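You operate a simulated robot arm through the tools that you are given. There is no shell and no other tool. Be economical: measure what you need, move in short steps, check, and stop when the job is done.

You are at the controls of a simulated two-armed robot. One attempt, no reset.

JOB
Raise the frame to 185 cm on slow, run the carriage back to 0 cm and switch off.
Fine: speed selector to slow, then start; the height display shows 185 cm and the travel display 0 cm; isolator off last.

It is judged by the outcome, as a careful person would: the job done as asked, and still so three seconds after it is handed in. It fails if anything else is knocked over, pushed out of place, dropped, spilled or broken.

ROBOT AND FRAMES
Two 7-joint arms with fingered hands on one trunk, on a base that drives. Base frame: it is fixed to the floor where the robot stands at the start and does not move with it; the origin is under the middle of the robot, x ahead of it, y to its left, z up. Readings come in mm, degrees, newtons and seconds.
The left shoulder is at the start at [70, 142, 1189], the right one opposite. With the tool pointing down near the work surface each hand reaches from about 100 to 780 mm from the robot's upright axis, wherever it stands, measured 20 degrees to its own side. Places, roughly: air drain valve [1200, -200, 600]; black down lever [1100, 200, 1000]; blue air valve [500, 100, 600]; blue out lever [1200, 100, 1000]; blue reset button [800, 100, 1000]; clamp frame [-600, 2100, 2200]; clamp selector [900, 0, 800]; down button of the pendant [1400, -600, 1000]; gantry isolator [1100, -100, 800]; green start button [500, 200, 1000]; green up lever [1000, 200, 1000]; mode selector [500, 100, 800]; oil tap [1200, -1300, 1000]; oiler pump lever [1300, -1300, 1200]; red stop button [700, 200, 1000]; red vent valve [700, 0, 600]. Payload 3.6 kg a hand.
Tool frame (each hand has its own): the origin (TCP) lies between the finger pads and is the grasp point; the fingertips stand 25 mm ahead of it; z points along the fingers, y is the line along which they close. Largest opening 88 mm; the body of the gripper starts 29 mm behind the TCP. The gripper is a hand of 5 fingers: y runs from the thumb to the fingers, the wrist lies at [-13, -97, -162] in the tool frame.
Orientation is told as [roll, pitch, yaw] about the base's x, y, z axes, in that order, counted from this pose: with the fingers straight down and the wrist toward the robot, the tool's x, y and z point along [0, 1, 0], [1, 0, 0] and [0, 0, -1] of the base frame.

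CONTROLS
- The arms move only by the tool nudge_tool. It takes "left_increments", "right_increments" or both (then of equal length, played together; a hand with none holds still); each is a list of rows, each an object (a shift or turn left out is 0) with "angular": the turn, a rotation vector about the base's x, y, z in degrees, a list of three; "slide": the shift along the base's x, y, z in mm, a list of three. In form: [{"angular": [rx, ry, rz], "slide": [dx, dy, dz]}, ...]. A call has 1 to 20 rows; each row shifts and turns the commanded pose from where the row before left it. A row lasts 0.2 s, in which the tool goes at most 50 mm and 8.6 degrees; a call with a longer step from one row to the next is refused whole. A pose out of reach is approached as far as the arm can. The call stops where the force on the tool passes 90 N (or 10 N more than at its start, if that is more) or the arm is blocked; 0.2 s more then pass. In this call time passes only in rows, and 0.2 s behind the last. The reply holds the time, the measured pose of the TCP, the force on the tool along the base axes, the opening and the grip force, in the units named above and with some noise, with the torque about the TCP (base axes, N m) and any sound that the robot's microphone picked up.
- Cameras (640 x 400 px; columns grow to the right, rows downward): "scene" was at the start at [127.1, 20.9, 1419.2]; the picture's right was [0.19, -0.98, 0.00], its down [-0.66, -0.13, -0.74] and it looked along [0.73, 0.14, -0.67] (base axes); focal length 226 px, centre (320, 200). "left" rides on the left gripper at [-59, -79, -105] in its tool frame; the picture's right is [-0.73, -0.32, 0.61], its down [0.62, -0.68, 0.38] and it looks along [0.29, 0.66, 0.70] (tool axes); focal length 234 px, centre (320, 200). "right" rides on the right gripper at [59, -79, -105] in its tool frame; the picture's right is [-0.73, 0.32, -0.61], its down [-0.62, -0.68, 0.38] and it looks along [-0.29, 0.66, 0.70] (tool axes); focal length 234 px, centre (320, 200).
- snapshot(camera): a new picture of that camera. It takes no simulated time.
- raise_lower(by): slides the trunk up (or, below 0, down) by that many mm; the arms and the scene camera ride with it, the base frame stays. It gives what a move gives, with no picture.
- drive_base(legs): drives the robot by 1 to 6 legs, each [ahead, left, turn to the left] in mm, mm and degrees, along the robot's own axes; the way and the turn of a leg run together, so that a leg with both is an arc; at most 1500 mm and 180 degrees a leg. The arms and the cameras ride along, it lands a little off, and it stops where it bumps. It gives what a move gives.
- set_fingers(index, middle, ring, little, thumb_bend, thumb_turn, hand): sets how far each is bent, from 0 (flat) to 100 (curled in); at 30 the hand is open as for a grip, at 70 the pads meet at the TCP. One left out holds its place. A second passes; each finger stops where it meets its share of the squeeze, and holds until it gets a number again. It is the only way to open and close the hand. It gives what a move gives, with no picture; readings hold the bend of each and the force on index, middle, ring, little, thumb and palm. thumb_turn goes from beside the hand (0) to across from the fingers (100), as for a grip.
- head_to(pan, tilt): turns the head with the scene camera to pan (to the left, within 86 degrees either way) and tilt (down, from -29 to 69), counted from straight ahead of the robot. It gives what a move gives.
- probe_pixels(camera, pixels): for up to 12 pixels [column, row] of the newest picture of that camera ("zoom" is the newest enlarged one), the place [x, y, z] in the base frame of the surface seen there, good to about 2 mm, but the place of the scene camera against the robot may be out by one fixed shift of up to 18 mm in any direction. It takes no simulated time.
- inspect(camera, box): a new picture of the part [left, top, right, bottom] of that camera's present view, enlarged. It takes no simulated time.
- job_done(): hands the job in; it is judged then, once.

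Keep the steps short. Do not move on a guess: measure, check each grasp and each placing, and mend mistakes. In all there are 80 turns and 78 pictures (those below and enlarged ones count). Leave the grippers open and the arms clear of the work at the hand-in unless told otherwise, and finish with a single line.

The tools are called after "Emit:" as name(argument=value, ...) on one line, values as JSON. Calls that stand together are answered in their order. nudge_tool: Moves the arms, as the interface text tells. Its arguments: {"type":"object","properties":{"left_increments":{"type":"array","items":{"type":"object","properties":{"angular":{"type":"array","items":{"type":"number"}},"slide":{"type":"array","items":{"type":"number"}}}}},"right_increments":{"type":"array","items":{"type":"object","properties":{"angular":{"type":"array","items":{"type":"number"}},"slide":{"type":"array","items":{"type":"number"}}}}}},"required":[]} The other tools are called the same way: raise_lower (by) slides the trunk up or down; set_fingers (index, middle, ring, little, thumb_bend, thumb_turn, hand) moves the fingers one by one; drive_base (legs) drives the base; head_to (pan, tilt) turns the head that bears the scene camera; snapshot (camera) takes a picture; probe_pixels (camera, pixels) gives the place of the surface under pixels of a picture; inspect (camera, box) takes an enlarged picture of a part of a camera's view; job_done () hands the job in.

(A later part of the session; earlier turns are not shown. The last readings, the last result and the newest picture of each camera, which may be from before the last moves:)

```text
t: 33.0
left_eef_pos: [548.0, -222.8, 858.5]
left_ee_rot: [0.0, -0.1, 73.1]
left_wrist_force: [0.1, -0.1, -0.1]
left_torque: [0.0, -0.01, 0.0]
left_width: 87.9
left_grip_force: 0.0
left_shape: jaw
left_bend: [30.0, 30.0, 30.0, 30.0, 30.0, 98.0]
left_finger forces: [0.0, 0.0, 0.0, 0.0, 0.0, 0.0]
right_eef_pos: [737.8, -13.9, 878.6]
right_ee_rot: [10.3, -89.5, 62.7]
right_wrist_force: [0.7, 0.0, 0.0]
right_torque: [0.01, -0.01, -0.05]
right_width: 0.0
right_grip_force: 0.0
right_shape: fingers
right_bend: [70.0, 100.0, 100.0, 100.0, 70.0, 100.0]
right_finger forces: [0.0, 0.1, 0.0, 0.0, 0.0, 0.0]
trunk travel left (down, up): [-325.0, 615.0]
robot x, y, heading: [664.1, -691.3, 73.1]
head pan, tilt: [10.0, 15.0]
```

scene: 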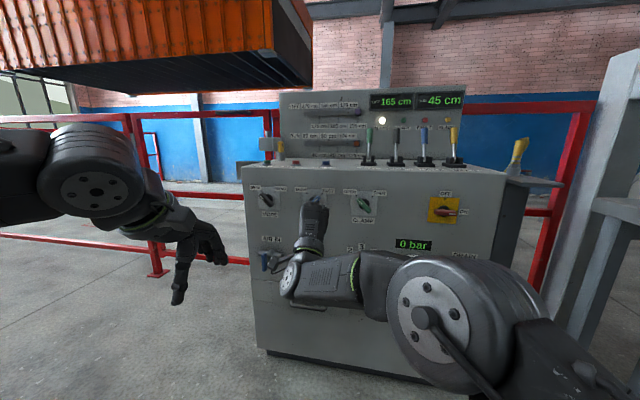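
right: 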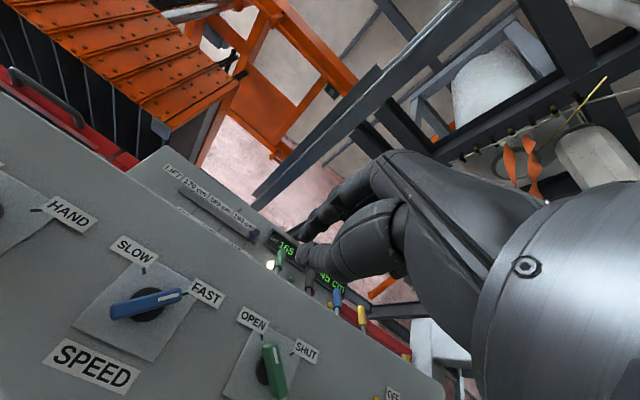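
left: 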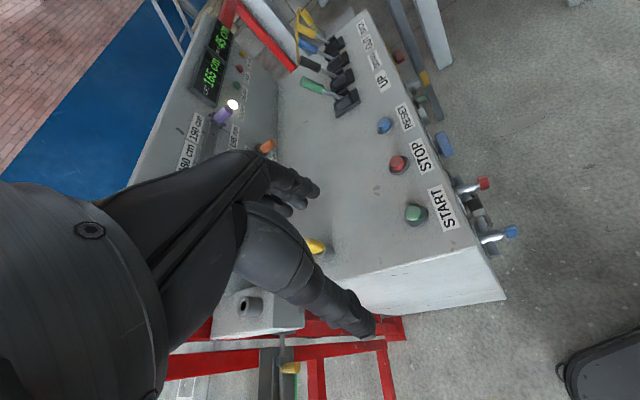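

I move the hand to the knob's right-lower side, then in to depth.

Emit:
nudge_tool(right_increments=[{"slide": [-6.1, 1.9, -30]}, {"slide": [-6.1, 1.9, -30]}, {"slide": [5, 15.7, 0]}, {"slide": [5, 15.7, 0]}])

Emit:
snapshot(camera="right")

```text
t: 34.0
left_eef_pos: [546.6, -224.1, 859.7]
left_ee_rot: [0.0, 0.0, 73.1]
left_wrist_force: [0.9, -0.7, 0.5]
left_torque: [0.0, 0.04, 0.02]
left_width: 87.7
left_grip_force: 0.0
left_shape: jaw
left_bend: [30.0, 30.0, 30.0, 30.0, 30.0, 98.0]
left_finger forces: [0.0, 0.1, 0.0, 0.0, 0.0, 0.0]
right_eef_pos: [741.5, -6.4, 883.7]
right_ee_rot: [22.3, -89.2, 50.4]
right_wrist_force: [-0.3, -0.3, 0.3]
right_torque: [0.03, -0.01, 0.01]
right_width: 0.0
right_grip_force: 0.0
right_shape: fingers
right_bend: [70.0, 100.0, 100.0, 100.0, 70.0, 100.0]
right_finger forces: [0.1, 0.0, 0.0, 0.0, 0.0, 0.0]
right hand out of reach, approached as far as the arm can: row 1, 2, 3, 4
trunk travel left (down, up): [-325.0, 615.0]
robot x, y, heading: [667.0, -688.0, 73.0]
head pan, tilt: [10.0, 15.0]
```

```text
42 pictures are left
```

right: 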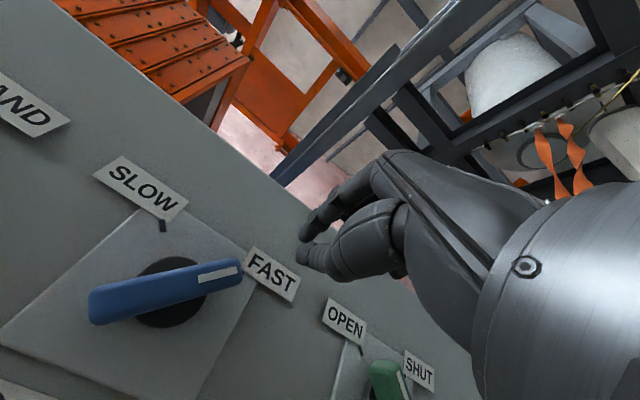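

The arm is at its lower limit relative to the shoulder. I back off 60 mm, lower the trunk another 150 and try lifting the hand with the arm, which should be the free direction.

Emit:
drive_base(legs=[[-60, 0, 0]])

Emit:
raise_lower(by=-160)

Emit:
nudge_tool(right_increments=[{"slide": [0, 0, 35]}, {"slide": [0, 0, 35]}, {"slide": [0, 0, 25]}])

```text
t: 35.0
left_eef_pos: [529.5, -282.5, 860.4]
left_ee_rot: [0.0, 0.0, 73.1]
left_wrist_force: [0.1, -0.4, 0.0]
left_torque: [0.02, -0.01, 0.01]
left_width: 87.7
left_grip_force: 0.1
left_shape: jaw
left_bend: [30.0, 30.0, 30.0, 30.0, 30.0, 98.0]
left_finger forces: [0.0, 0.0, 0.0, 0.0, 0.0, 0.0]
right_eef_pos: [724.1, -63.3, 884.0]
right_ee_rot: [19.9, -89.2, 52.6]
right_wrist_force: [1.2, 0.3, 0.7]
right_torque: [-0.01, -0.01, -0.04]
right_width: 0.0
right_grip_force: 0.0
right_shape: fingers
right_bend: [70.0, 100.0, 100.0, 100.0, 70.0, 100.0]
right_finger forces: [0.1, 0.1, 0.1, 0.1, 0.1, 0.0]
trunk travel left (down, up): [-325.0, 615.0]
robot x, y, heading: [646.2, -746.8, 73.1]
head pan, tilt: [10.0, 15.0]
```

```text
t: 36.8
left_eef_pos: [529.6, -282.4, 699.0]
left_ee_rot: [0.0, 0.0, 73.0]
left_wrist_force: [-1.1, 0.2, 0.1]
left_torque: [0.0, 0.02, 0.04]
left_width: 87.6
left_grip_force: 0.1
left_shape: jaw
left_bend: [30.0, 30.0, 30.0, 30.0, 30.0, 98.0]
left_finger forces: [0.1, 0.0, 0.0, 0.1, 0.1, 0.1]
right_eef_pos: [724.6, -62.6, 723.2]
right_ee_rot: [19.0, -89.2, 53.8]
right_wrist_force: [0.0, 0.3, -1.1]
right_torque: [-0.01, -0.03, -0.04]
right_width: 0.0
right_grip_force: 0.1
right_shape: fingers
right_bend: [70.0, 100.0, 100.0, 100.0, 70.0, 100.0]
right_finger forces: [0.1, 0.0, 0.0, 0.0, 0.0, 0.0]
trunk travel left (down, up): [-165.0, 775.0]
robot x, y, heading: [647.4, -750.5, 73.1]
head pan, tilt: [10.0, 15.0]
```

```text
t: 37.6
left_eef_pos: [529.5, -280.9, 700.0]
left_ee_rot: [0.0, 0.0, 73.1]
left_wrist_force: [-0.4, 0.7, 1.1]
left_torque: [0.0, 0.02, -0.01]
left_width: 87.8
left_grip_force: 0.2
left_shape: jaw
left_bend: [30.0, 30.0, 30.0, 30.0, 30.0, 98.0]
left_finger forces: [0.0, 0.1, 0.1, 0.1, 0.0, 0.0]
right_eef_pos: [723.3, -63.3, 819.6]
right_ee_rot: [15.6, -89.2, 57.2]
right_wrist_force: [0.2, -0.5, -0.1]
right_torque: [0.02, 0.01, 0.03]
right_width: 0.0
right_grip_force: 0.0
right_shape: fingers
right_bend: [70.0, 100.0, 100.0, 100.0, 70.0, 100.0]
right_finger forces: [0.1, 0.1, 0.0, 0.0, 0.0, 0.1]
trunk travel left (down, up): [-165.0, 775.0]
robot x, y, heading: [644.5, -745.4, 73.1]
head pan, tilt: [10.0, 15.0]
```

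The free direction works. Now slide left 14 and drive ahead 60, then the last part with the arm.

Emit:
nudge_tool(right_increments=[{"slide": [-13.3, 4.2, -1]}])

Emit:
drive_base(legs=[[62, 0, 0]])

```text
t: 38.0
left_eef_pos: [529.7, -280.6, 699.3]
left_ee_rot: [0.0, 0.0, 73.2]
left_wrist_force: [-0.7, -0.1, -0.3]
left_torque: [-0.02, -0.01, -0.01]
left_width: 87.6
left_grip_force: 0.1
left_shape: jaw
left_bend: [30.0, 30.0, 30.0, 30.0, 30.0, 98.0]
left_finger forces: [0.2, 0.0, 0.0, 0.0, 0.1, 0.1]
right_eef_pos: [720.3, -57.4, 821.8]
right_ee_rot: [53.2, -88.8, 18.7]
right_wrist_force: [-0.3, 0.5, 0.6]
right_torque: [-0.02, 0.0, 0.03]
right_width: 0.3
right_grip_force: 0.1
right_shape: fingers
right_bend: [70.0, 100.0, 100.0, 100.0, 70.0, 100.0]
right_finger forces: [0.1, 0.0, 0.0, 0.0, 0.0, 0.0]
trunk travel left (down, up): [-165.0, 775.0]
robot x, y, heading: [648.4, -746.4, 72.9]
head pan, tilt: [10.0, 15.0]
```

```text
t: 39.0
left_eef_pos: [548.3, -221.8, 699.8]
left_ee_rot: [-0.1, 0.0, 73.1]
left_wrist_force: [0.5, -0.3, -1.2]
left_torque: [0.0, 0.01, -0.02]
left_width: 87.6
left_grip_force: 0.1
left_shape: jaw
left_bend: [30.0, 30.0, 30.0, 30.0, 30.0, 98.0]
left_finger forces: [0.0, 0.2, 0.0, 0.1, 0.0, 0.0]
right_eef_pos: [738.4, 2.9, 818.5]
right_ee_rot: [34.3, -89.0, 37.7]
right_wrist_force: [-0.8, 0.1, 0.2]
right_torque: [0.02, 0.0, 0.01]
right_width: 0.0
right_grip_force: 0.0
right_shape: fingers
right_bend: [70.0, 100.0, 100.0, 100.0, 70.0, 100.0]
right_finger forces: [0.0, 0.1, 0.0, 0.0, 0.0, 0.1]
trunk travel left (down, up): [-165.0, 775.0]
robot x, y, heading: [671.7, -686.7, 73.1]
head pan, tilt: [10.0, 15.0]
```

Emit:
nudge_tool(right_increments=[{"slide": [5.1, 16.2, 0]}, {"slide": [-7.6, 2.4, 0]}])

Emit:
snapshot(camera="right")

```text
t: 39.6
left_eef_pos: [547.8, -222.7, 699.8]
left_ee_rot: [0.0, -0.1, 73.1]
left_wrist_force: [-1.0, 0.1, 0.8]
left_torque: [-0.02, -0.01, -0.02]
left_width: 87.8
left_grip_force: 0.2
left_shape: jaw
left_bend: [30.0, 30.0, 30.0, 30.0, 30.0, 98.0]
left_finger forces: [0.1, 0.0, 0.1, 0.0, 0.0, 0.0]
right_eef_pos: [738.9, 18.9, 816.7]
right_ee_rot: [23.9, -88.9, 48.1]
right_wrist_force: [-0.7, 0.0, 0.1]
right_torque: [0.0, 0.01, 0.0]
right_width: 0.0
right_grip_force: 0.1
right_shape: fingers
right_bend: [70.0, 100.0, 100.0, 100.0, 70.0, 100.0]
right_finger forces: [0.0, 0.0, 0.0, 0.0, 0.1, 0.1]
right hand out of reach, approached as far as the arm can: row 2
trunk travel left (down, up): [-165.0, 775.0]
robot x, y, heading: [666.0, -687.0, 73.0]
head pan, tilt: [10.0, 15.0]
```

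```text
41 pictures are left
```

right: 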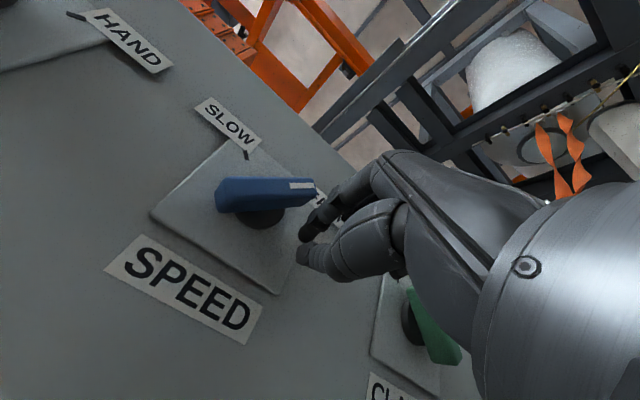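

Position is right (40 right of, 14 below the pivot), but the arm is at its leftward limit. I back out, shift the base left 160 so the arm works in its comfortable zone, and compensate to the right.

Emit:
nudge_tool(right_increments=[{"slide": [-15.1, -47.6, 0]}, {"slide": [-6, -19, 0]}])

Emit:
drive_base(legs=[[0, 160, 0]])

Emit:
nudge_tool(right_increments=[{"slide": [38, -12, 0]}, {"slide": [38, -12, 0]}, {"slide": [38, -12, 0]}, {"slide": [38, -12, 0]}])

```text
t: 40.2
left_eef_pos: [546.9, -223.1, 699.9]
left_ee_rot: [0.0, -0.1, 73.1]
left_wrist_force: [0.6, -0.1, -0.6]
left_torque: [-0.01, 0.0, -0.01]
left_width: 87.9
left_grip_force: 0.0
left_shape: jaw
left_bend: [30.0, 30.0, 30.0, 30.0, 30.0, 98.0]
left_finger forces: [0.0, 0.0, 0.1, 0.1, 0.0, 0.1]
right_eef_pos: [717.4, -50.1, 819.4]
right_ee_rot: [36.1, -89.0, 36.0]
right_wrist_force: [-0.1, -0.7, 0.2]
right_torque: [0.03, -0.01, -0.04]
right_width: 0.0
right_grip_force: 0.0
right_shape: fingers
right_bend: [70.0, 100.0, 100.0, 100.0, 70.0, 100.0]
right_finger forces: [0.0, 0.0, 0.1, 0.0, 0.0, 0.1]
trunk travel left (down, up): [-165.0, 775.0]
robot x, y, heading: [664.5, -687.3, 73.1]
head pan, tilt: [10.0, 15.0]
```

```text
t: 41.6
left_eef_pos: [392.7, -174.8, 698.9]
left_ee_rot: [0.0, 0.0, 73.0]
left_wrist_force: [-0.7, 0.2, 0.0]
left_torque: [0.01, -0.04, 0.03]
left_width: 87.8
left_grip_force: 0.0
left_shape: jaw
left_bend: [30.0, 30.0, 30.0, 30.0, 30.0, 98.0]
left_finger forces: [0.0, 0.1, 0.1, 0.0, 0.0, 0.1]
right_eef_pos: [564.0, -3.2, 819.3]
right_ee_rot: [34.6, -88.9, 37.4]
right_wrist_force: [-0.4, -0.1, 0.5]
right_torque: [-0.01, 0.02, 0.01]
right_width: 0.2
right_grip_force: 0.0
right_shape: fingers
right_bend: [70.0, 100.0, 100.0, 100.0, 70.0, 100.0]
right_finger forces: [0.1, 0.0, 0.0, 0.1, 0.1, 0.1]
trunk travel left (down, up): [-165.0, 775.0]
robot x, y, heading: [509.7, -640.8, 73.1]
head pan, tilt: [10.0, 15.0]
```

```text
t: 42.6
left_eef_pos: [392.9, -175.0, 699.4]
left_ee_rot: [0.0, -0.1, 73.2]
left_wrist_force: [-0.8, 0.2, 0.8]
left_torque: [0.01, 0.01, -0.04]
left_width: 87.6
left_grip_force: 0.0
left_shape: jaw
left_bend: [30.0, 30.0, 30.0, 30.0, 30.0, 98.0]
left_finger forces: [0.0, 0.0, 0.0, 0.0, 0.0, 0.0]
right_eef_pos: [699.5, -54.6, 827.3]
right_ee_rot: [35.2, -88.5, 36.5]
right_wrist_force: [0.1, 0.3, -0.8]
right_torque: [0.02, -0.01, 0.0]
right_width: 0.0
right_grip_force: 0.0
right_shape: fingers
right_bend: [70.0, 100.0, 100.0, 100.0, 70.0, 100.0]
right_finger forces: [0.1, 0.0, 0.1, 0.1, 0.0, 0.0]
right hand out of reach, approached as far as the arm can: row 4
trunk travel left (down, up): [-165.0, 775.0]
robot x, y, heading: [508.7, -644.7, 73.2]
head pan, tilt: [10.0, 15.0]
```

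Near the right limit now, so a small base shift balances it: ahead 62, right 45.

Emit:
drive_base(legs=[[0, -48, 0], [60, 0, 0]])

```text
t: 44.1
left_eef_pos: [456.5, -131.3, 699.4]
left_ee_rot: [0.0, 0.0, 73.1]
left_wrist_force: [-0.3, -1.0, -0.6]
left_torque: [-0.03, 0.01, 0.02]
left_width: 87.6
left_grip_force: 0.0
left_shape: jaw
left_bend: [30.0, 30.0, 30.0, 30.0, 30.0, 98.0]
left_finger forces: [0.0, 0.0, 0.1, 0.1, 0.1, 0.0]
right_eef_pos: [762.1, -9.4, 826.5]
right_ee_rot: [34.3, -88.4, 37.4]
right_wrist_force: [1.1, 0.6, -0.7]
right_torque: [-0.02, 0.02, -0.02]
right_width: 0.0
right_grip_force: 0.1
right_shape: fingers
right_bend: [70.0, 100.0, 100.0, 100.0, 70.0, 100.0]
right_finger forces: [0.1, 0.1, 0.1, 0.0, 0.0, 0.0]
trunk travel left (down, up): [-165.0, 775.0]
robot x, y, heading: [571.1, -600.6, 73.0]
head pan, tilt: [10.0, 15.0]
```

Emit:
nudge_tool(right_increments=[{"slide": [-29.5, 9.4, -9]}, {"slide": [6.6, 21, 0]}])

```text
t: 44.7
left_eef_pos: [456.6, -130.2, 700.2]
left_ee_rot: [0.0, 0.0, 73.1]
left_wrist_force: [-0.9, -0.2, -0.2]
left_torque: [0.01, 0.0, 0.01]
left_width: 87.5
left_grip_force: 0.2
left_shape: jaw
left_bend: [30.0, 30.0, 30.0, 30.0, 30.0, 98.0]
left_finger forces: [0.1, 0.0, 0.0, 0.0, 0.0, 0.0]
right_eef_pos: [739.3, 21.0, 817.1]
right_ee_rot: [33.9, -88.4, 37.8]
right_wrist_force: [-0.6, 0.8, 0.4]
right_torque: [0.03, 0.01, 0.0]
right_width: 0.0
right_grip_force: 0.0
right_shape: fingers
right_bend: [70.0, 100.0, 100.0, 100.0, 70.0, 100.0]
right_finger forces: [0.0, 0.0, 0.0, 0.0, 0.0, 0.0]
trunk travel left (down, up): [-165.0, 775.0]
robot x, y, heading: [570.7, -597.1, 73.0]
head pan, tilt: [10.0, 15.0]
```

Right where wanted (40 right, 13 below the pivot, tip behind the bar's front). I push the marked end round to the left along an arc.

Emit:
nudge_tool(right_increments=[{"slide": [-15.2, 4.8, 8]}, {"slide": [-3.8, 1.2, 10]}, {"slide": [-5.7, 1.8, 10]}, {"slide": [-7.6, 2.4, 11]}, {"slide": [-9.5, 3, 7]}, {"slide": [-4.8, 1.5, 3]}])

Emit:
snapshot(camera="right")

```text
t: 46.1
left_eef_pos: [457.0, -132.3, 701.6]
left_ee_rot: [0.1, -0.2, 73.1]
left_wrist_force: [0.4, 0.7, 0.3]
left_torque: [-0.01, -0.02, 0.02]
left_width: 88.0
left_grip_force: 0.0
left_shape: jaw
left_bend: [30.0, 30.0, 30.0, 30.0, 30.0, 98.0]
left_finger forces: [0.1, 0.0, 0.0, 0.1, 0.0, 0.0]
right_eef_pos: [693.6, 34.1, 866.8]
right_ee_rot: [38.3, -88.6, 33.2]
right_wrist_force: [3.4, -3.8, 1.3]
right_torque: [-0.06, -0.08, -0.02]
right_width: 0.0
right_grip_force: 2.9
right_shape: fingers
right_bend: [70.0, 100.0, 100.0, 100.0, 70.0, 100.0]
right_finger forces: [0.1, 0.0, 0.0, 0.0, 5.5, 0.1]
trunk travel left (down, up): [-165.0, 775.0]
robot x, y, heading: [574.5, -593.9, 73.1]
head pan, tilt: [10.0, 15.0]
```

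```text
40 pictures are left
```

right: 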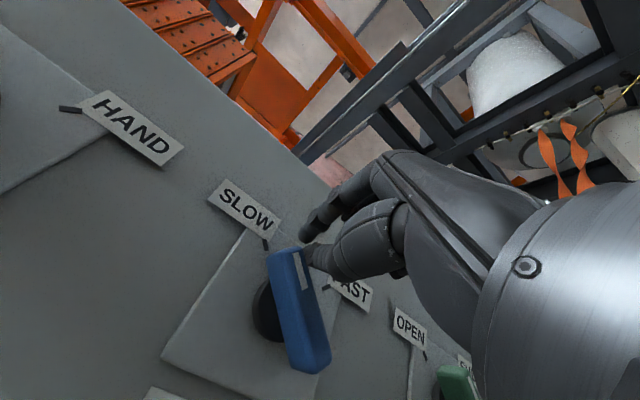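

The knob now points at SLOW. I withdraw, back off, and raise the trunk for the desk-top work.

Emit:
nudge_tool(right_increments=[{"slide": [6, -2, 2]}, {"slide": [-15.1, -47.6, 0]}, {"slide": [-12, -38, 0]}])

Emit:
inspect(camera="right", box=[60, 100, 360, 390])

Emit:
drive_base(legs=[[-180, 0, 0]])

Emit:
raise_lower(by=400)

Emit:
raise_lower(by=160)

```text
t: 46.9
left_eef_pos: [456.7, -131.9, 698.8]
left_ee_rot: [0.0, -0.2, 73.2]
left_wrist_force: [1.1, 0.7, -0.1]
left_torque: [0.02, -0.03, -0.03]
left_width: 87.7
left_grip_force: 0.0
left_shape: jaw
left_bend: [30.0, 30.0, 30.0, 30.0, 30.0, 98.0]
left_finger forces: [0.0, 0.1, 0.0, 0.0, 0.0, 0.0]
right_eef_pos: [672.8, -52.4, 868.5]
right_ee_rot: [35.4, -88.4, 36.3]
right_wrist_force: [0.7, -0.5, -0.2]
right_torque: [-0.03, 0.04, -0.01]
right_width: 0.1
right_grip_force: 0.1
right_shape: fingers
right_bend: [70.0, 100.0, 100.0, 100.0, 70.0, 100.0]
right_finger forces: [0.0, 0.0, 0.1, 0.0, 0.0, 0.0]
trunk travel left (down, up): [-165.0, 775.0]
robot x, y, heading: [575.2, -596.2, 72.9]
head pan, tilt: [10.0, 15.0]
```

```text
1.38 times, centred on (210, 245) of right
```

zoom: 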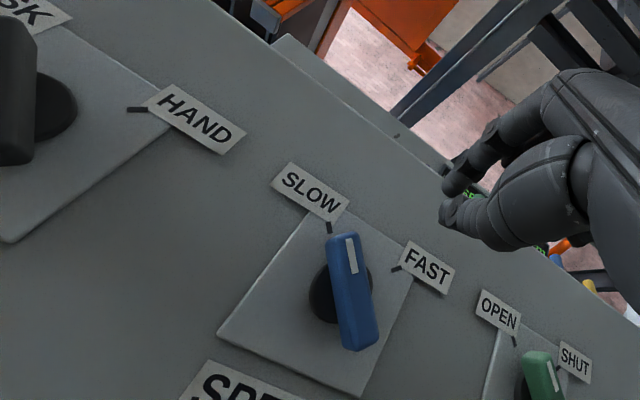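

```text
t: 48.4
left_eef_pos: [404.6, -305.5, 700.5]
left_ee_rot: [0.0, -0.1, 73.1]
left_wrist_force: [-0.3, -0.2, 0.4]
left_torque: [0.03, 0.01, 0.02]
left_width: 87.9
left_grip_force: 0.1
left_shape: jaw
left_bend: [30.0, 30.0, 30.0, 30.0, 30.0, 98.0]
left_finger forces: [0.1, 0.0, 0.0, 0.1, 0.0, 0.0]
right_eef_pos: [620.7, -224.8, 869.4]
right_ee_rot: [35.6, -88.5, 35.9]
right_wrist_force: [0.1, 1.4, 1.3]
right_torque: [0.04, -0.01, 0.01]
right_width: 0.0
right_grip_force: 0.1
right_shape: fingers
right_bend: [70.0, 100.0, 100.0, 100.0, 70.0, 100.0]
right_finger forces: [0.1, 0.0, 0.0, 0.1, 0.1, 0.0]
trunk travel left (down, up): [-165.0, 775.0]
robot x, y, heading: [520.4, -770.2, 72.9]
head pan, tilt: [10.0, 15.0]
```

```text
t: 52.3
left_eef_pos: [403.9, -304.5, 1099.9]
left_ee_rot: [0.1, 0.0, 73.2]
left_wrist_force: [0.9, 0.5, 0.1]
left_torque: [0.0, 0.02, -0.01]
left_width: 87.8
left_grip_force: 0.0
left_shape: jaw
left_bend: [30.0, 30.0, 30.0, 30.0, 30.0, 98.0]
left_finger forces: [0.1, 0.0, 0.0, 0.1, 0.1, 0.0]
right_eef_pos: [620.5, -225.9, 1268.5]
right_ee_rot: [35.0, -88.5, 36.6]
right_wrist_force: [-0.5, 0.5, 0.1]
right_torque: [-0.01, -0.01, 0.0]
right_width: 0.0
right_grip_force: 0.1
right_shape: fingers
right_bend: [70.0, 100.0, 100.0, 100.0, 70.0, 100.0]
right_finger forces: [0.1, 0.0, 0.0, 0.1, 0.0, 0.0]
trunk travel left (down, up): [-565.0, 375.0]
robot x, y, heading: [521.9, -769.7, 73.4]
head pan, tilt: [10.0, 15.0]
```

```text
t: 54.1
left_eef_pos: [404.6, -304.5, 1260.6]
left_ee_rot: [0.0, 0.1, 73.1]
left_wrist_force: [0.6, -0.1, 0.4]
left_torque: [0.02, 0.02, -0.01]
left_width: 88.0
left_grip_force: 0.1
left_shape: jaw
left_bend: [30.0, 30.0, 30.0, 30.0, 30.0, 98.0]
left_finger forces: [0.0, 0.1, 0.0, 0.1, 0.0, 0.1]
right_eef_pos: [619.7, -224.7, 1428.9]
right_ee_rot: [34.9, -88.4, 36.6]
right_wrist_force: [-0.1, -1.1, 0.4]
right_torque: [-0.02, -0.03, -0.03]
right_width: 0.0
right_grip_force: 0.0
right_shape: fingers
right_bend: [70.0, 100.0, 100.0, 100.0, 70.0, 100.0]
right_finger forces: [0.0, 0.0, 0.0, 0.0, 0.1, 0.0]
trunk travel left (down, up): [-725.0, 215.0]
robot x, y, heading: [524.9, -767.0, 73.1]
head pan, tilt: [10.0, 15.0]
```

SLOW is confirmed. I turn the right hand back to fingers-down at its right side, pinch the left fingers for pressing, then drive forward.

Emit:
nudge_tool(right_increments=[{"slide": [19, -6, -10], "angular": [-7.82, 2.39, 0]}, {"slide": [19, -6, -16], "angular": [-7.82, 2.39, 0]}, {"slide": [19, -6, -16], "angular": [-7.82, 2.39, 0]}, {"slide": [19, -6, -16], "angular": [-7.82, 2.39, 0]}, {"slide": [19, -6, -16], "angular": [-7.82, 2.39, 0]}, {"slide": [19, -6, -16], "angular": [-7.82, 2.39, 0]}, {"slide": [19, -6, -16], "angular": [-7.82, 2.39, 0]}, {"slide": [19, -6, -16], "angular": [-7.82, 2.39, 0]}, {"slide": [19, -6, -16], "angular": [-7.82, 2.39, 0]}, {"slide": [19, -6, -16], "angular": [-7.82, 2.39, 0]}, {"slide": [19, -6, -16], "angular": [-7.82, 2.39, 0]}])

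Emit:
set_fingers(hand="left", index=70, middle=100, ring=100, little=100, thumb_bend=70, thumb_turn=100)

Emit:
drive_base(legs=[[262, 30, 0]])

Emit:
head_to(pan=0, tilt=35)

Emit:
snapshot(camera="left")

Emit:
snapshot(camera="scene")

```text
t: 56.5
left_eef_pos: [403.7, -305.5, 1259.2]
left_ee_rot: [0.1, 0.1, 73.0]
left_wrist_force: [0.1, -0.5, -0.3]
left_torque: [-0.02, 0.0, 0.0]
left_width: 87.5
left_grip_force: 0.0
left_shape: jaw
left_bend: [30.0, 30.0, 30.0, 30.0, 30.0, 98.0]
left_finger forces: [0.1, 0.0, 0.1, 0.0, 0.1, 0.0]
right_eef_pos: [829.5, -291.0, 1258.1]
right_ee_rot: [-1.3, 1.2, 72.3]
right_wrist_force: [-0.2, 0.4, -0.2]
right_torque: [0.0, 0.03, 0.02]
right_width: 0.0
right_grip_force: 0.0
right_shape: fingers
right_bend: [70.0, 100.0, 100.0, 100.0, 70.0, 100.0]
right_finger forces: [0.0, 0.1, 0.0, 0.0, 0.0, 0.1]
trunk travel left (down, up): [-725.0, 215.0]
robot x, y, heading: [520.3, -771.6, 73.2]
head pan, tilt: [10.0, 15.0]
```

```text
t: 57.5
left_eef_pos: [403.8, -305.1, 1259.0]
left_ee_rot: [0.1, 0.1, 73.1]
left_wrist_force: [-0.3, 0.3, 0.0]
left_torque: [0.01, -0.02, -0.03]
left_width: 0.0
left_grip_force: 0.0
left_shape: fingers
left_bend: [70.0, 100.0, 100.0, 100.0, 70.0, 100.0]
left_finger forces: [0.0, 0.0, 0.0, 0.1, 0.0, 0.0]
right_eef_pos: [829.7, -291.7, 1259.2]
right_ee_rot: [-1.4, 1.1, 72.0]
right_wrist_force: [0.1, 0.2, -0.4]
right_torque: [-0.02, -0.02, 0.0]
right_width: 0.0
right_grip_force: 0.0
right_shape: fingers
right_bend: [70.0, 100.0, 100.0, 100.0, 70.0, 100.0]
right_finger forces: [0.1, 0.0, 0.0, 0.0, 0.1, 0.0]
trunk travel left (down, up): [-725.0, 215.0]
robot x, y, heading: [522.6, -770.2, 73.1]
head pan, tilt: [10.0, 15.0]
```

```text
t: 59.4
left_eef_pos: [450.4, -46.2, 1260.1]
left_ee_rot: [0.1, -0.2, 73.1]
left_wrist_force: [0.2, 0.0, 0.1]
left_torque: [0.02, -0.02, 0.0]
left_width: 0.0
left_grip_force: 0.2
left_shape: fingers
left_bend: [70.0, 100.0, 100.0, 100.0, 70.0, 100.0]
left_finger forces: [0.1, 0.0, 0.0, 0.0, 0.0, 0.0]
right_eef_pos: [875.8, -34.0, 1259.4]
right_ee_rot: [-1.5, 1.1, 72.1]
right_wrist_force: [0.4, -0.1, -0.2]
right_torque: [-0.01, 0.02, 0.01]
right_width: 0.0
right_grip_force: 0.2
right_shape: fingers
right_bend: [70.0, 100.0, 100.0, 100.0, 70.0, 100.0]
right_finger forces: [0.1, 0.0, 0.0, 0.0, 0.0, 0.0]
trunk travel left (down, up): [-725.0, 215.0]
robot x, y, heading: [570.6, -513.5, 73.3]
head pan, tilt: [10.0, 15.0]
```

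```text
t: 60.2
left_eef_pos: [451.4, -46.1, 1259.4]
left_ee_rot: [0.2, -0.1, 73.0]
left_wrist_force: [0.8, 0.4, -0.3]
left_torque: [-0.01, 0.0, 0.0]
left_width: 0.3
left_grip_force: 0.1
left_shape: fingers
left_bend: [70.0, 100.0, 100.0, 100.0, 70.0, 100.0]
left_finger forces: [0.0, 0.0, 0.0, 0.0, 0.1, 0.0]
right_eef_pos: [875.8, -32.0, 1259.6]
right_ee_rot: [-1.4, 1.2, 72.2]
right_wrist_force: [0.0, 0.1, 0.0]
right_torque: [-0.02, -0.01, 0.02]
right_width: 0.2
right_grip_force: 0.0
right_shape: fingers
right_bend: [70.0, 100.0, 100.0, 100.0, 70.0, 100.0]
right_finger forces: [0.0, 0.1, 0.1, 0.1, 0.0, 0.0]
trunk travel left (down, up): [-725.0, 215.0]
robot x, y, heading: [567.0, -511.3, 73.3]
head pan, tilt: [0.0, 35.0]
```

```text
38 pictures are left
```

left: 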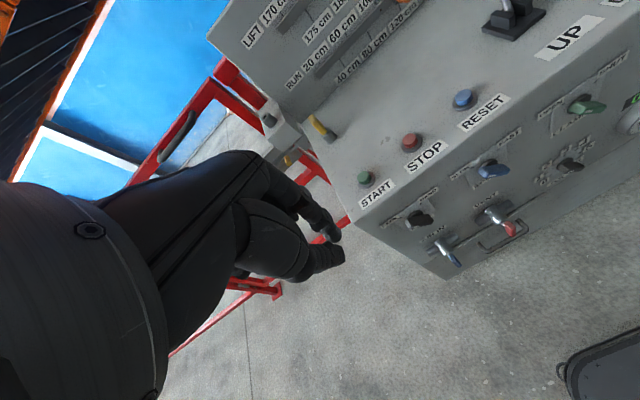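

```text
37 pictures are left
```

scene: 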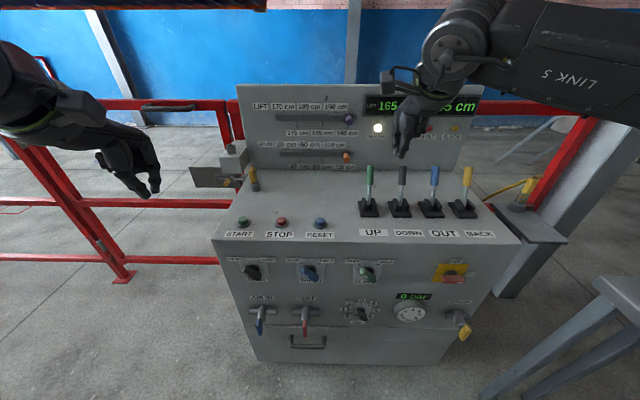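

I measure the START button and left fingertips with the left camera.

Emit:
probe_pixels(camera="left", pixels=[[365, 177], [366, 174], [410, 140], [335, 236], [340, 256], [343, 268], [463, 98]])

Emit:
inspect(camera="left", box=[260, 120, 420, 280])

```text
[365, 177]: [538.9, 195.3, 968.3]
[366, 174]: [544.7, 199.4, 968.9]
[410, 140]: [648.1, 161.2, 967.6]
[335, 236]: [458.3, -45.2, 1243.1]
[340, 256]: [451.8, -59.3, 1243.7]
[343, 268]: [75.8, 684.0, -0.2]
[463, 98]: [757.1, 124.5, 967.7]
```

```text
2.50 times, centred on (340, 200) of left
```

zoom: 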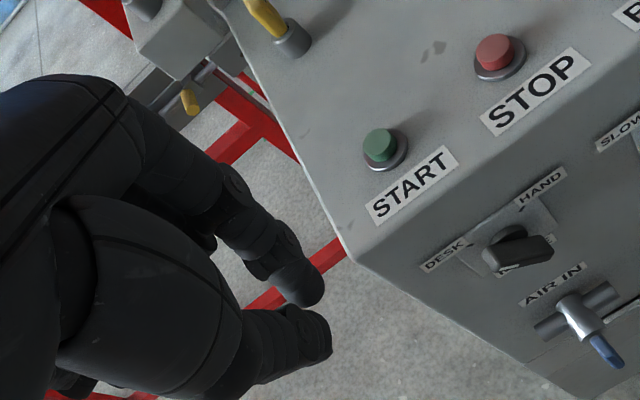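

START top is at (540,196,968). I move the left hand above it, then down to just above.

Emit:
nudge_tool(left_increments=[{"slide": [15, 40, -20]}, {"slide": [15, 40, -20]}, {"slide": [15, 40, -20]}, {"slide": [15, 40, -40]}, {"slide": [15, 40, -27]}, {"slide": [14, 42, -20]}, {"slide": [0, 0, -48]}, {"slide": [0, 0, -46]}])

Emit:
snapshot(camera="left")

```text
refused: row 4 steps farther than a row can; nothing moved
```

```text
35 pictures are left
```

left: 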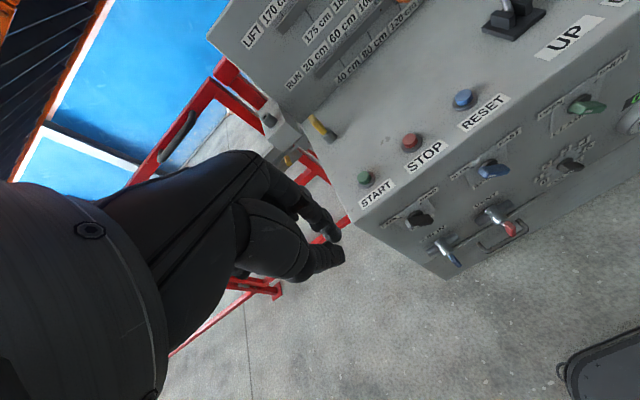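

One row was too long; I resend with smaller steps.

Emit:
nudge_tool(left_increments=[{"slide": [15, 40, -20]}, {"slide": [15, 40, -20]}, {"slide": [15, 40, -20]}, {"slide": [15, 40, -20]}, {"slide": [15, 40, -20]}, {"slide": [14, 42, -20]}, {"slide": [0, 0, -45]}, {"slide": [0, 0, -45]}, {"slide": [0, 0, -35]}])

Emit:
inspect(camera="left", box=[200, 80, 520, 320])

```text
t: 62.2
left_eef_pos: [539.2, 197.6, 1013.3]
left_ee_rot: [-0.1, 0.0, 73.0]
left_wrist_force: [-0.6, 0.5, -0.8]
left_torque: [-0.01, -0.02, 0.0]
left_width: 0.0
left_grip_force: 0.1
left_shape: fingers
left_bend: [70.0, 100.0, 100.0, 100.0, 70.0, 100.0]
left_finger forces: [0.1, 0.1, 0.1, 0.1, 0.0, 0.0]
right_eef_pos: [876.1, -30.9, 1260.0]
right_ee_rot: [-1.5, 1.1, 72.3]
right_wrist_force: [-0.2, -0.2, -0.2]
right_torque: [-0.01, 0.0, -0.02]
right_width: 0.2
right_grip_force: 0.1
right_shape: fingers
right_bend: [70.0, 100.0, 100.0, 100.0, 70.0, 100.0]
right_finger forces: [0.0, 0.0, 0.1, 0.1, 0.0, 0.0]
trunk travel left (down, up): [-725.0, 215.0]
robot x, y, heading: [565.0, -512.4, 72.9]
head pan, tilt: [0.0, 35.0]
```

```text
1.67 times, centred on (360, 200) of left
```

zoom: 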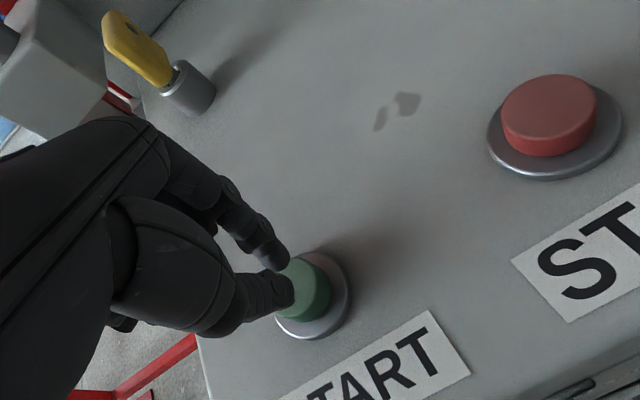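

The pinch tip is over the green button, ~20 mm above it. I press straight down in small steps, then release.

Emit:
nudge_tool(left_increments=[{"slide": [0, 0, -16]}, {"slide": [0, 0, -5]}, {"slide": [0, 0, -4]}, {"slide": [0, 0, -4]}])

Emit:
inspect(camera="scene", box=[230, 80, 500, 250])

```text
t: 63.2
left_eef_pos: [534.5, 189.7, 989.8]
left_ee_rot: [0.0, -0.3, 73.2]
left_wrist_force: [1.4, 1.2, 4.8]
left_torque: [0.09, -0.08, 0.02]
left_width: 0.0
left_grip_force: 2.7
left_shape: fingers
left_bend: [70.0, 100.0, 100.0, 100.0, 70.0, 100.0]
left_finger forces: [5.0, 0.0, 0.0, 0.0, 0.0, 0.0]
left hand out of reach, approached as far as the arm can: row 1, 3
right_eef_pos: [876.1, -33.9, 1258.9]
right_ee_rot: [-1.4, 1.1, 72.3]
right_wrist_force: [-0.5, -0.6, -0.2]
right_torque: [-0.02, 0.01, -0.03]
right_width: 0.1
right_grip_force: 0.1
right_shape: fingers
right_bend: [70.0, 100.0, 100.0, 100.0, 70.0, 100.0]
right_finger forces: [0.1, 0.0, 0.0, 0.1, 0.0, 0.1]
trunk travel left (down, up): [-725.0, 215.0]
robot x, y, heading: [569.3, -513.3, 73.2]
head pan, tilt: [0.0, 35.0]
heard: click
```

```text
2.35 times, centred on (365, 165) of scene
```

zoom: 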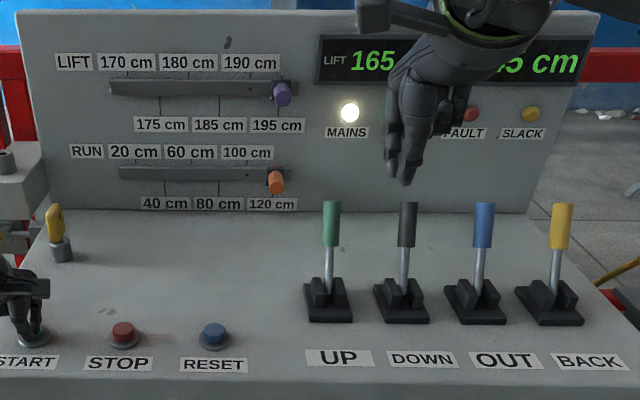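

A click was heard. I lift off, and look at the READY lamp with the right camera.

Emit:
nudge_tool(left_increments=[{"slide": [0, -5, 35]}, {"slide": [0, -10, 40]}])

Emit:
snapshot(camera="right")

```text
t: 63.8
left_eef_pos: [534.4, 173.6, 1064.4]
left_ee_rot: [0.1, -0.1, 73.2]
left_wrist_force: [-0.2, -0.1, -1.1]
left_torque: [0.04, 0.0, -0.01]
left_width: 0.0
left_grip_force: 0.1
left_shape: fingers
left_bend: [70.0, 100.0, 100.0, 100.0, 70.0, 100.0]
left_finger forces: [0.0, 0.0, 0.0, 0.0, 0.1, 0.1]
right_eef_pos: [876.9, -34.2, 1259.1]
right_ee_rot: [-1.4, 1.1, 72.3]
right_wrist_force: [-0.9, -0.1, 0.4]
right_torque: [0.02, -0.01, 0.0]
right_width: 0.1
right_grip_force: 0.1
right_shape: fingers
right_bend: [70.0, 100.0, 100.0, 100.0, 70.0, 100.0]
right_finger forces: [0.1, 0.0, 0.1, 0.1, 0.0, 0.0]
trunk travel left (down, up): [-725.0, 215.0]
robot x, y, heading: [571.9, -509.7, 72.9]
head pan, tilt: [0.0, 35.0]
```

```text
32 pictures are left
```

right: 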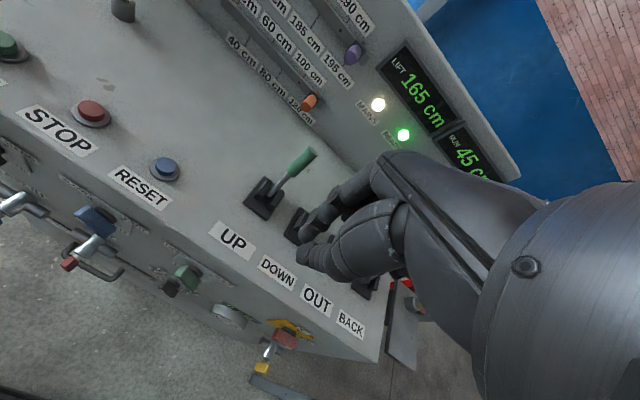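

READY is lit. I measure the levers' tops and bases.

Emit:
inspect(camera="right", box=[220, 120, 400, 230])

Emit:
probe_pixels(camera="right", pixels=[[309, 155], [303, 160], [293, 169], [281, 183], [262, 197], [250, 205], [270, 212]])

Emit:
probe_pixels(camera="scene", pixels=[[370, 172], [370, 190], [369, 205], [403, 173], [435, 173], [467, 173], [467, 190], [462, 212]])

```text
3.56 times, centred on (310, 175) of right
```

zoom: 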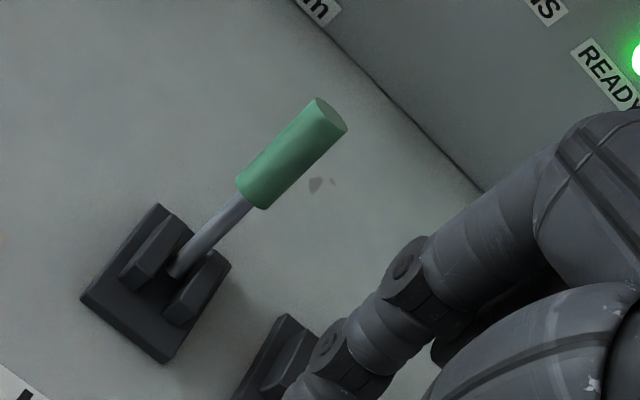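

```text
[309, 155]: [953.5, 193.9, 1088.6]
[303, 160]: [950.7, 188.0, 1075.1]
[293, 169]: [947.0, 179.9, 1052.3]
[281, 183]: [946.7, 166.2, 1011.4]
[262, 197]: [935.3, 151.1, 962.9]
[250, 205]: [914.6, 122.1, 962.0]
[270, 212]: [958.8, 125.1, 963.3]
```

```text
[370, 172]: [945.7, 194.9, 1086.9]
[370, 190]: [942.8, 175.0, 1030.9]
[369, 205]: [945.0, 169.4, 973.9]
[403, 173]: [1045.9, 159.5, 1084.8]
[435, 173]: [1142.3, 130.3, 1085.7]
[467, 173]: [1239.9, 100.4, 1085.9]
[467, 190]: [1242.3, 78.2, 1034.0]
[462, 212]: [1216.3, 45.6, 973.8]
```

The levers lean away from the operator at rest, so they are pulled toward me. I lift the left hand clear, open right index and thumb as a fork to straddle the lever, and drive 140 mm closer.

Emit:
nudge_tool(left_increments=[{"slide": [-12, -38, 25]}, {"slide": [-12, -38, 25]}, {"slide": [-12, -38, 25]}, {"slide": [-12, -38, 25]}, {"slide": [-12, -38, 25]}, {"slide": [-12, -38, 25]}])

Emit:
set_fingers(hand="right", index=40, thumb_bend=40)

Emit:
drive_base(legs=[[140, 0, 0]])

```text
t: 65.2
left_eef_pos: [460.9, -56.2, 1215.7]
left_ee_rot: [0.0, -0.1, 73.0]
left_wrist_force: [-0.1, 0.3, 0.5]
left_torque: [0.04, -0.03, 0.04]
left_width: 0.0
left_grip_force: 0.1
left_shape: fingers
left_bend: [70.0, 100.0, 100.0, 100.0, 70.0, 100.0]
left_finger forces: [0.1, 0.1, 0.1, 0.0, 0.0, 0.0]
right_eef_pos: [874.6, -34.7, 1260.3]
right_ee_rot: [-1.5, 0.9, 72.2]
right_wrist_force: [0.1, 0.4, 0.6]
right_torque: [-0.01, 0.01, -0.01]
right_width: 0.0
right_grip_force: 0.0
right_shape: fingers
right_bend: [70.0, 100.0, 100.0, 100.0, 70.0, 100.0]
right_finger forces: [0.0, 0.0, 0.1, 0.1, 0.1, 0.0]
trunk travel left (down, up): [-725.0, 215.0]
robot x, y, heading: [567.8, -511.1, 73.1]
head pan, tilt: [0.0, 35.0]
```

```text
t: 66.2
left_eef_pos: [460.3, -53.9, 1214.1]
left_ee_rot: [0.1, 0.0, 73.1]
left_wrist_force: [-1.2, -0.8, -0.4]
left_torque: [0.0, -0.03, 0.03]
left_width: 0.0
left_grip_force: 0.0
left_shape: fingers
left_bend: [70.0, 100.0, 100.0, 100.0, 70.0, 100.0]
left_finger forces: [0.0, 0.1, 0.0, 0.0, 0.0, 0.0]
right_eef_pos: [876.3, -32.3, 1258.1]
right_ee_rot: [-1.4, 1.1, 72.2]
right_wrist_force: [-0.5, -0.3, 0.3]
right_torque: [0.0, -0.01, 0.0]
right_width: 62.9
right_grip_force: 0.0
right_shape: fingers
right_bend: [40.0, 100.0, 100.0, 100.0, 40.0, 99.0]
right_finger forces: [0.0, 0.1, 0.0, 0.1, 0.0, 0.1]
trunk travel left (down, up): [-725.0, 215.0]
robot x, y, heading: [569.7, -510.0, 73.0]
head pan, tilt: [0.0, 35.0]
```

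```text
t: 67.5
left_eef_pos: [502.4, 76.3, 1215.8]
left_ee_rot: [0.1, -0.2, 73.2]
left_wrist_force: [-0.2, 0.4, -0.2]
left_torque: [-0.01, 0.0, -0.01]
left_width: 0.2
left_grip_force: 0.0
left_shape: fingers
left_bend: [70.0, 100.0, 100.0, 100.0, 70.0, 100.0]
left_finger forces: [0.1, 0.0, 0.0, 0.0, 0.0, 0.1]
right_eef_pos: [916.1, 98.5, 1260.8]
right_ee_rot: [-1.4, 1.0, 72.1]
right_wrist_force: [0.2, 0.0, 0.6]
right_torque: [0.03, 0.0, 0.0]
right_width: 62.9
right_grip_force: 0.1
right_shape: fingers
right_bend: [40.0, 100.0, 100.0, 100.0, 40.0, 99.0]
right_finger forces: [0.0, 0.1, 0.0, 0.0, 0.0, 0.1]
trunk travel left (down, up): [-725.0, 215.0]
robot x, y, heading: [610.9, -379.2, 73.1]
head pan, tilt: [0.0, 35.0]
```

Emit:
nudge_tool(right_increments=[{"slide": [9.5, 21.9, -30]}, {"slide": [9.5, 21.9, -30]}, {"slide": [9.5, 21.9, -30]}, {"slide": [9.5, 21.9, -30]}])

Emit:
snapshot(camera="right")

Emit:
inspect(camera="scene", box=[280, 100, 500, 260])

```text
t: 68.5
left_eef_pos: [503.9, 81.5, 1213.9]
left_ee_rot: [0.1, 0.0, 73.1]
left_wrist_force: [-0.2, 0.6, -0.5]
left_torque: [0.04, -0.01, 0.01]
left_width: 0.1
left_grip_force: 0.1
left_shape: fingers
left_bend: [70.0, 100.0, 100.0, 100.0, 70.0, 100.0]
left_finger forces: [0.0, 0.0, 0.0, 0.1, 0.0, 0.1]
right_eef_pos: [956.9, 188.5, 1136.9]
right_ee_rot: [-1.4, 1.1, 72.0]
right_wrist_force: [-0.2, 0.5, -0.9]
right_torque: [-0.04, -0.05, -0.05]
right_width: 63.1
right_grip_force: 0.0
right_shape: fingers
right_bend: [40.0, 100.0, 100.0, 100.0, 40.0, 99.0]
right_finger forces: [0.0, 0.0, 0.1, 0.1, 0.0, 0.0]
trunk travel left (down, up): [-725.0, 215.0]
robot x, y, heading: [608.7, -382.4, 73.2]
head pan, tilt: [0.0, 35.0]
```

```text
30 pictures are left
```

right: 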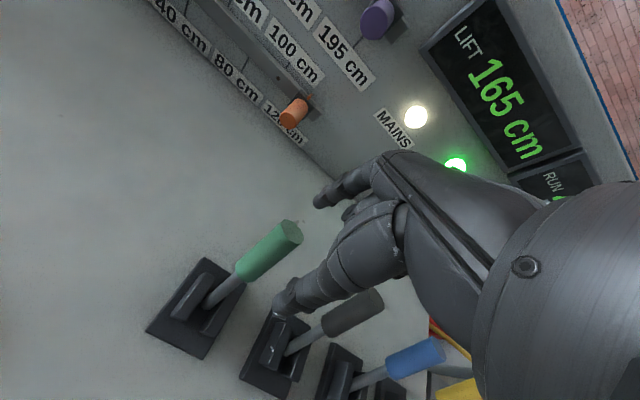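

```text
2.50 times, centred on (390, 180) of scene
```

zoom: 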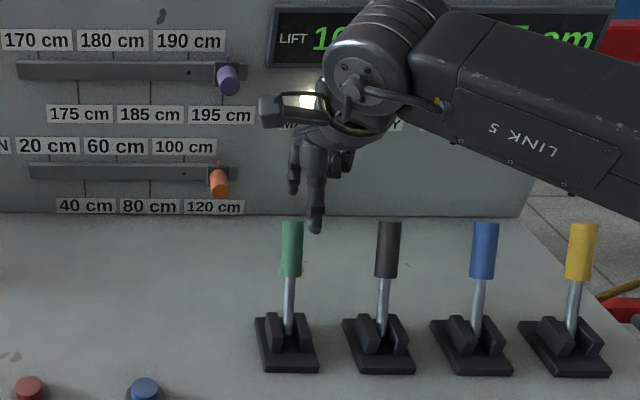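

Emit:
probe_pixels(camera="right", pixels=[[322, 200], [328, 196], [285, 300], [290, 230], [298, 228], [265, 253], [350, 305]])

```text
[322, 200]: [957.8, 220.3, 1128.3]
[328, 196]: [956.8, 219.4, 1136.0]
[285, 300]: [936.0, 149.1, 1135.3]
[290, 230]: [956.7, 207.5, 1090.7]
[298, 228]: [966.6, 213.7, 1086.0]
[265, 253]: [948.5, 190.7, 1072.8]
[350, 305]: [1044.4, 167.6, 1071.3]
```

Lever centre is at n≈476, fork centre at n≈462: I shift 14 mm inward and lower the fork around the lever.

Emit:
nudge_tool(right_increments=[{"slide": [4.3, 14, 0]}, {"slide": [0, 0, -20]}, {"slide": [0, 0, -20]}, {"slide": [0, 0, -20]}])

Emit:
snapshot(camera="right")

```text
t: 69.5
left_eef_pos: [506.8, 76.0, 1215.8]
left_ee_rot: [0.3, -0.1, 73.0]
left_wrist_force: [-0.1, 0.2, -0.5]
left_torque: [0.01, 0.01, 0.05]
left_width: 0.0
left_grip_force: 0.1
left_shape: fingers
left_bend: [70.0, 100.0, 100.0, 100.0, 70.0, 100.0]
left_finger forces: [0.1, 0.1, 0.0, 0.1, 0.0, 0.0]
right_eef_pos: [964.3, 198.7, 1078.5]
right_ee_rot: [-1.2, 1.0, 72.0]
right_wrist_force: [9.0, -0.9, 8.9]
right_torque: [0.03, 0.06, -0.06]
right_width: 63.2
right_grip_force: 5.1
right_shape: fingers
right_bend: [40.0, 100.0, 100.0, 100.0, 40.0, 99.0]
right_finger forces: [0.0, 10.1, 0.0, 0.0, 0.0, 0.0]
trunk travel left (down, up): [-725.0, 215.0]
robot x, y, heading: [610.3, -378.3, 72.8]
head pan, tilt: [0.0, 35.0]
```

```text
28 pictures are left
```

right: 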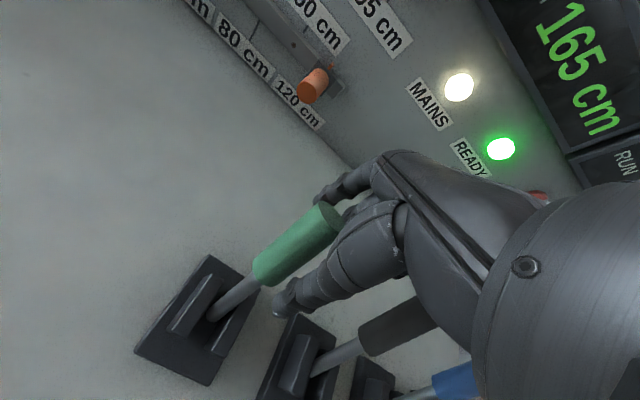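

The lever is inside the fork; the curled middle finger touches its top. I lift 8 mm and shift 4 right, then pull toward me in steps and see the display.

Emit:
nudge_tool(right_increments=[{"slide": [3.8, -1.2, 9]}, {"slide": [-4.5, -14.3, 0]}, {"slide": [-3, -9.5, 0]}, {"slide": [-3, -9.5, 0]}])

Emit:
snapshot(camera="right")

```text
t: 70.5
left_eef_pos: [502.9, 77.9, 1215.6]
left_ee_rot: [0.0, -0.1, 73.0]
left_wrist_force: [-0.9, 0.4, -0.3]
left_torque: [0.02, 0.0, 0.01]
left_width: 0.0
left_grip_force: 0.0
left_shape: fingers
left_bend: [70.0, 100.0, 100.0, 100.0, 70.0, 100.0]
left_finger forces: [0.0, 0.0, 0.1, 0.0, 0.1, 0.0]
right_eef_pos: [953.3, 166.3, 1085.8]
right_ee_rot: [-1.3, 1.1, 72.1]
right_wrist_force: [6.8, 1.6, 8.0]
right_torque: [0.16, 0.05, -0.12]
right_width: 65.2
right_grip_force: 4.7
right_shape: fingers
right_bend: [38.0, 100.0, 100.0, 100.0, 40.0, 99.0]
right_finger forces: [3.3, 6.2, 0.0, 0.0, 0.0, 0.1]
trunk travel left (down, up): [-725.0, 215.0]
robot x, y, heading: [610.7, -380.6, 73.1]
head pan, tilt: [0.0, 35.0]
```

```text
27 pictures are left
```

right: 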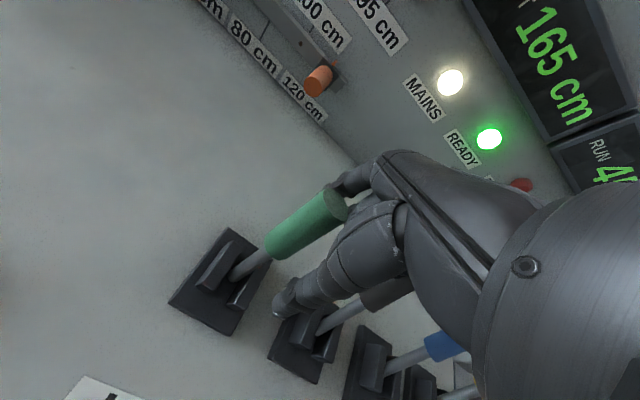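

Index now bears on the lever. Still 165. I pull a further 24 mm, rising slightly.

Emit:
nudge_tool(right_increments=[{"slide": [-2.4, -7.6, 5]}, {"slide": [-2.4, -7.6, 3]}, {"slide": [-2.4, -7.6, 2]}])

Emit:
snapshot(camera="right")

```text
t: 71.3
left_eef_pos: [502.8, 79.8, 1212.6]
left_ee_rot: [0.1, 0.1, 73.0]
left_wrist_force: [-0.2, 0.8, 0.7]
left_torque: [0.02, 0.02, -0.03]
left_width: 0.0
left_grip_force: 0.0
left_shape: fingers
left_bend: [70.0, 100.0, 100.0, 100.0, 70.0, 100.0]
left_finger forces: [0.0, 0.0, 0.0, 0.0, 0.0, 0.0]
right_eef_pos: [946.8, 144.7, 1096.7]
right_ee_rot: [-1.4, 1.2, 72.1]
right_wrist_force: [5.4, 2.0, -1.5]
right_torque: [-0.05, 0.05, -0.07]
right_width: 64.8
right_grip_force: 2.3
right_shape: fingers
right_bend: [39.0, 100.0, 100.0, 100.0, 40.0, 99.0]
right_finger forces: [1.9, 3.2, 0.1, 0.0, 0.0, 0.0]
trunk travel left (down, up): [-725.0, 215.0]
robot x, y, heading: [611.5, -381.2, 73.3]
head pan, tilt: [0.0, 35.0]
```

```text
26 pictures are left
```

right: 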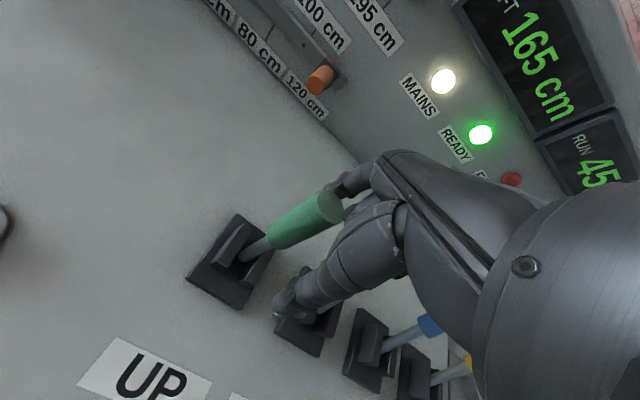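

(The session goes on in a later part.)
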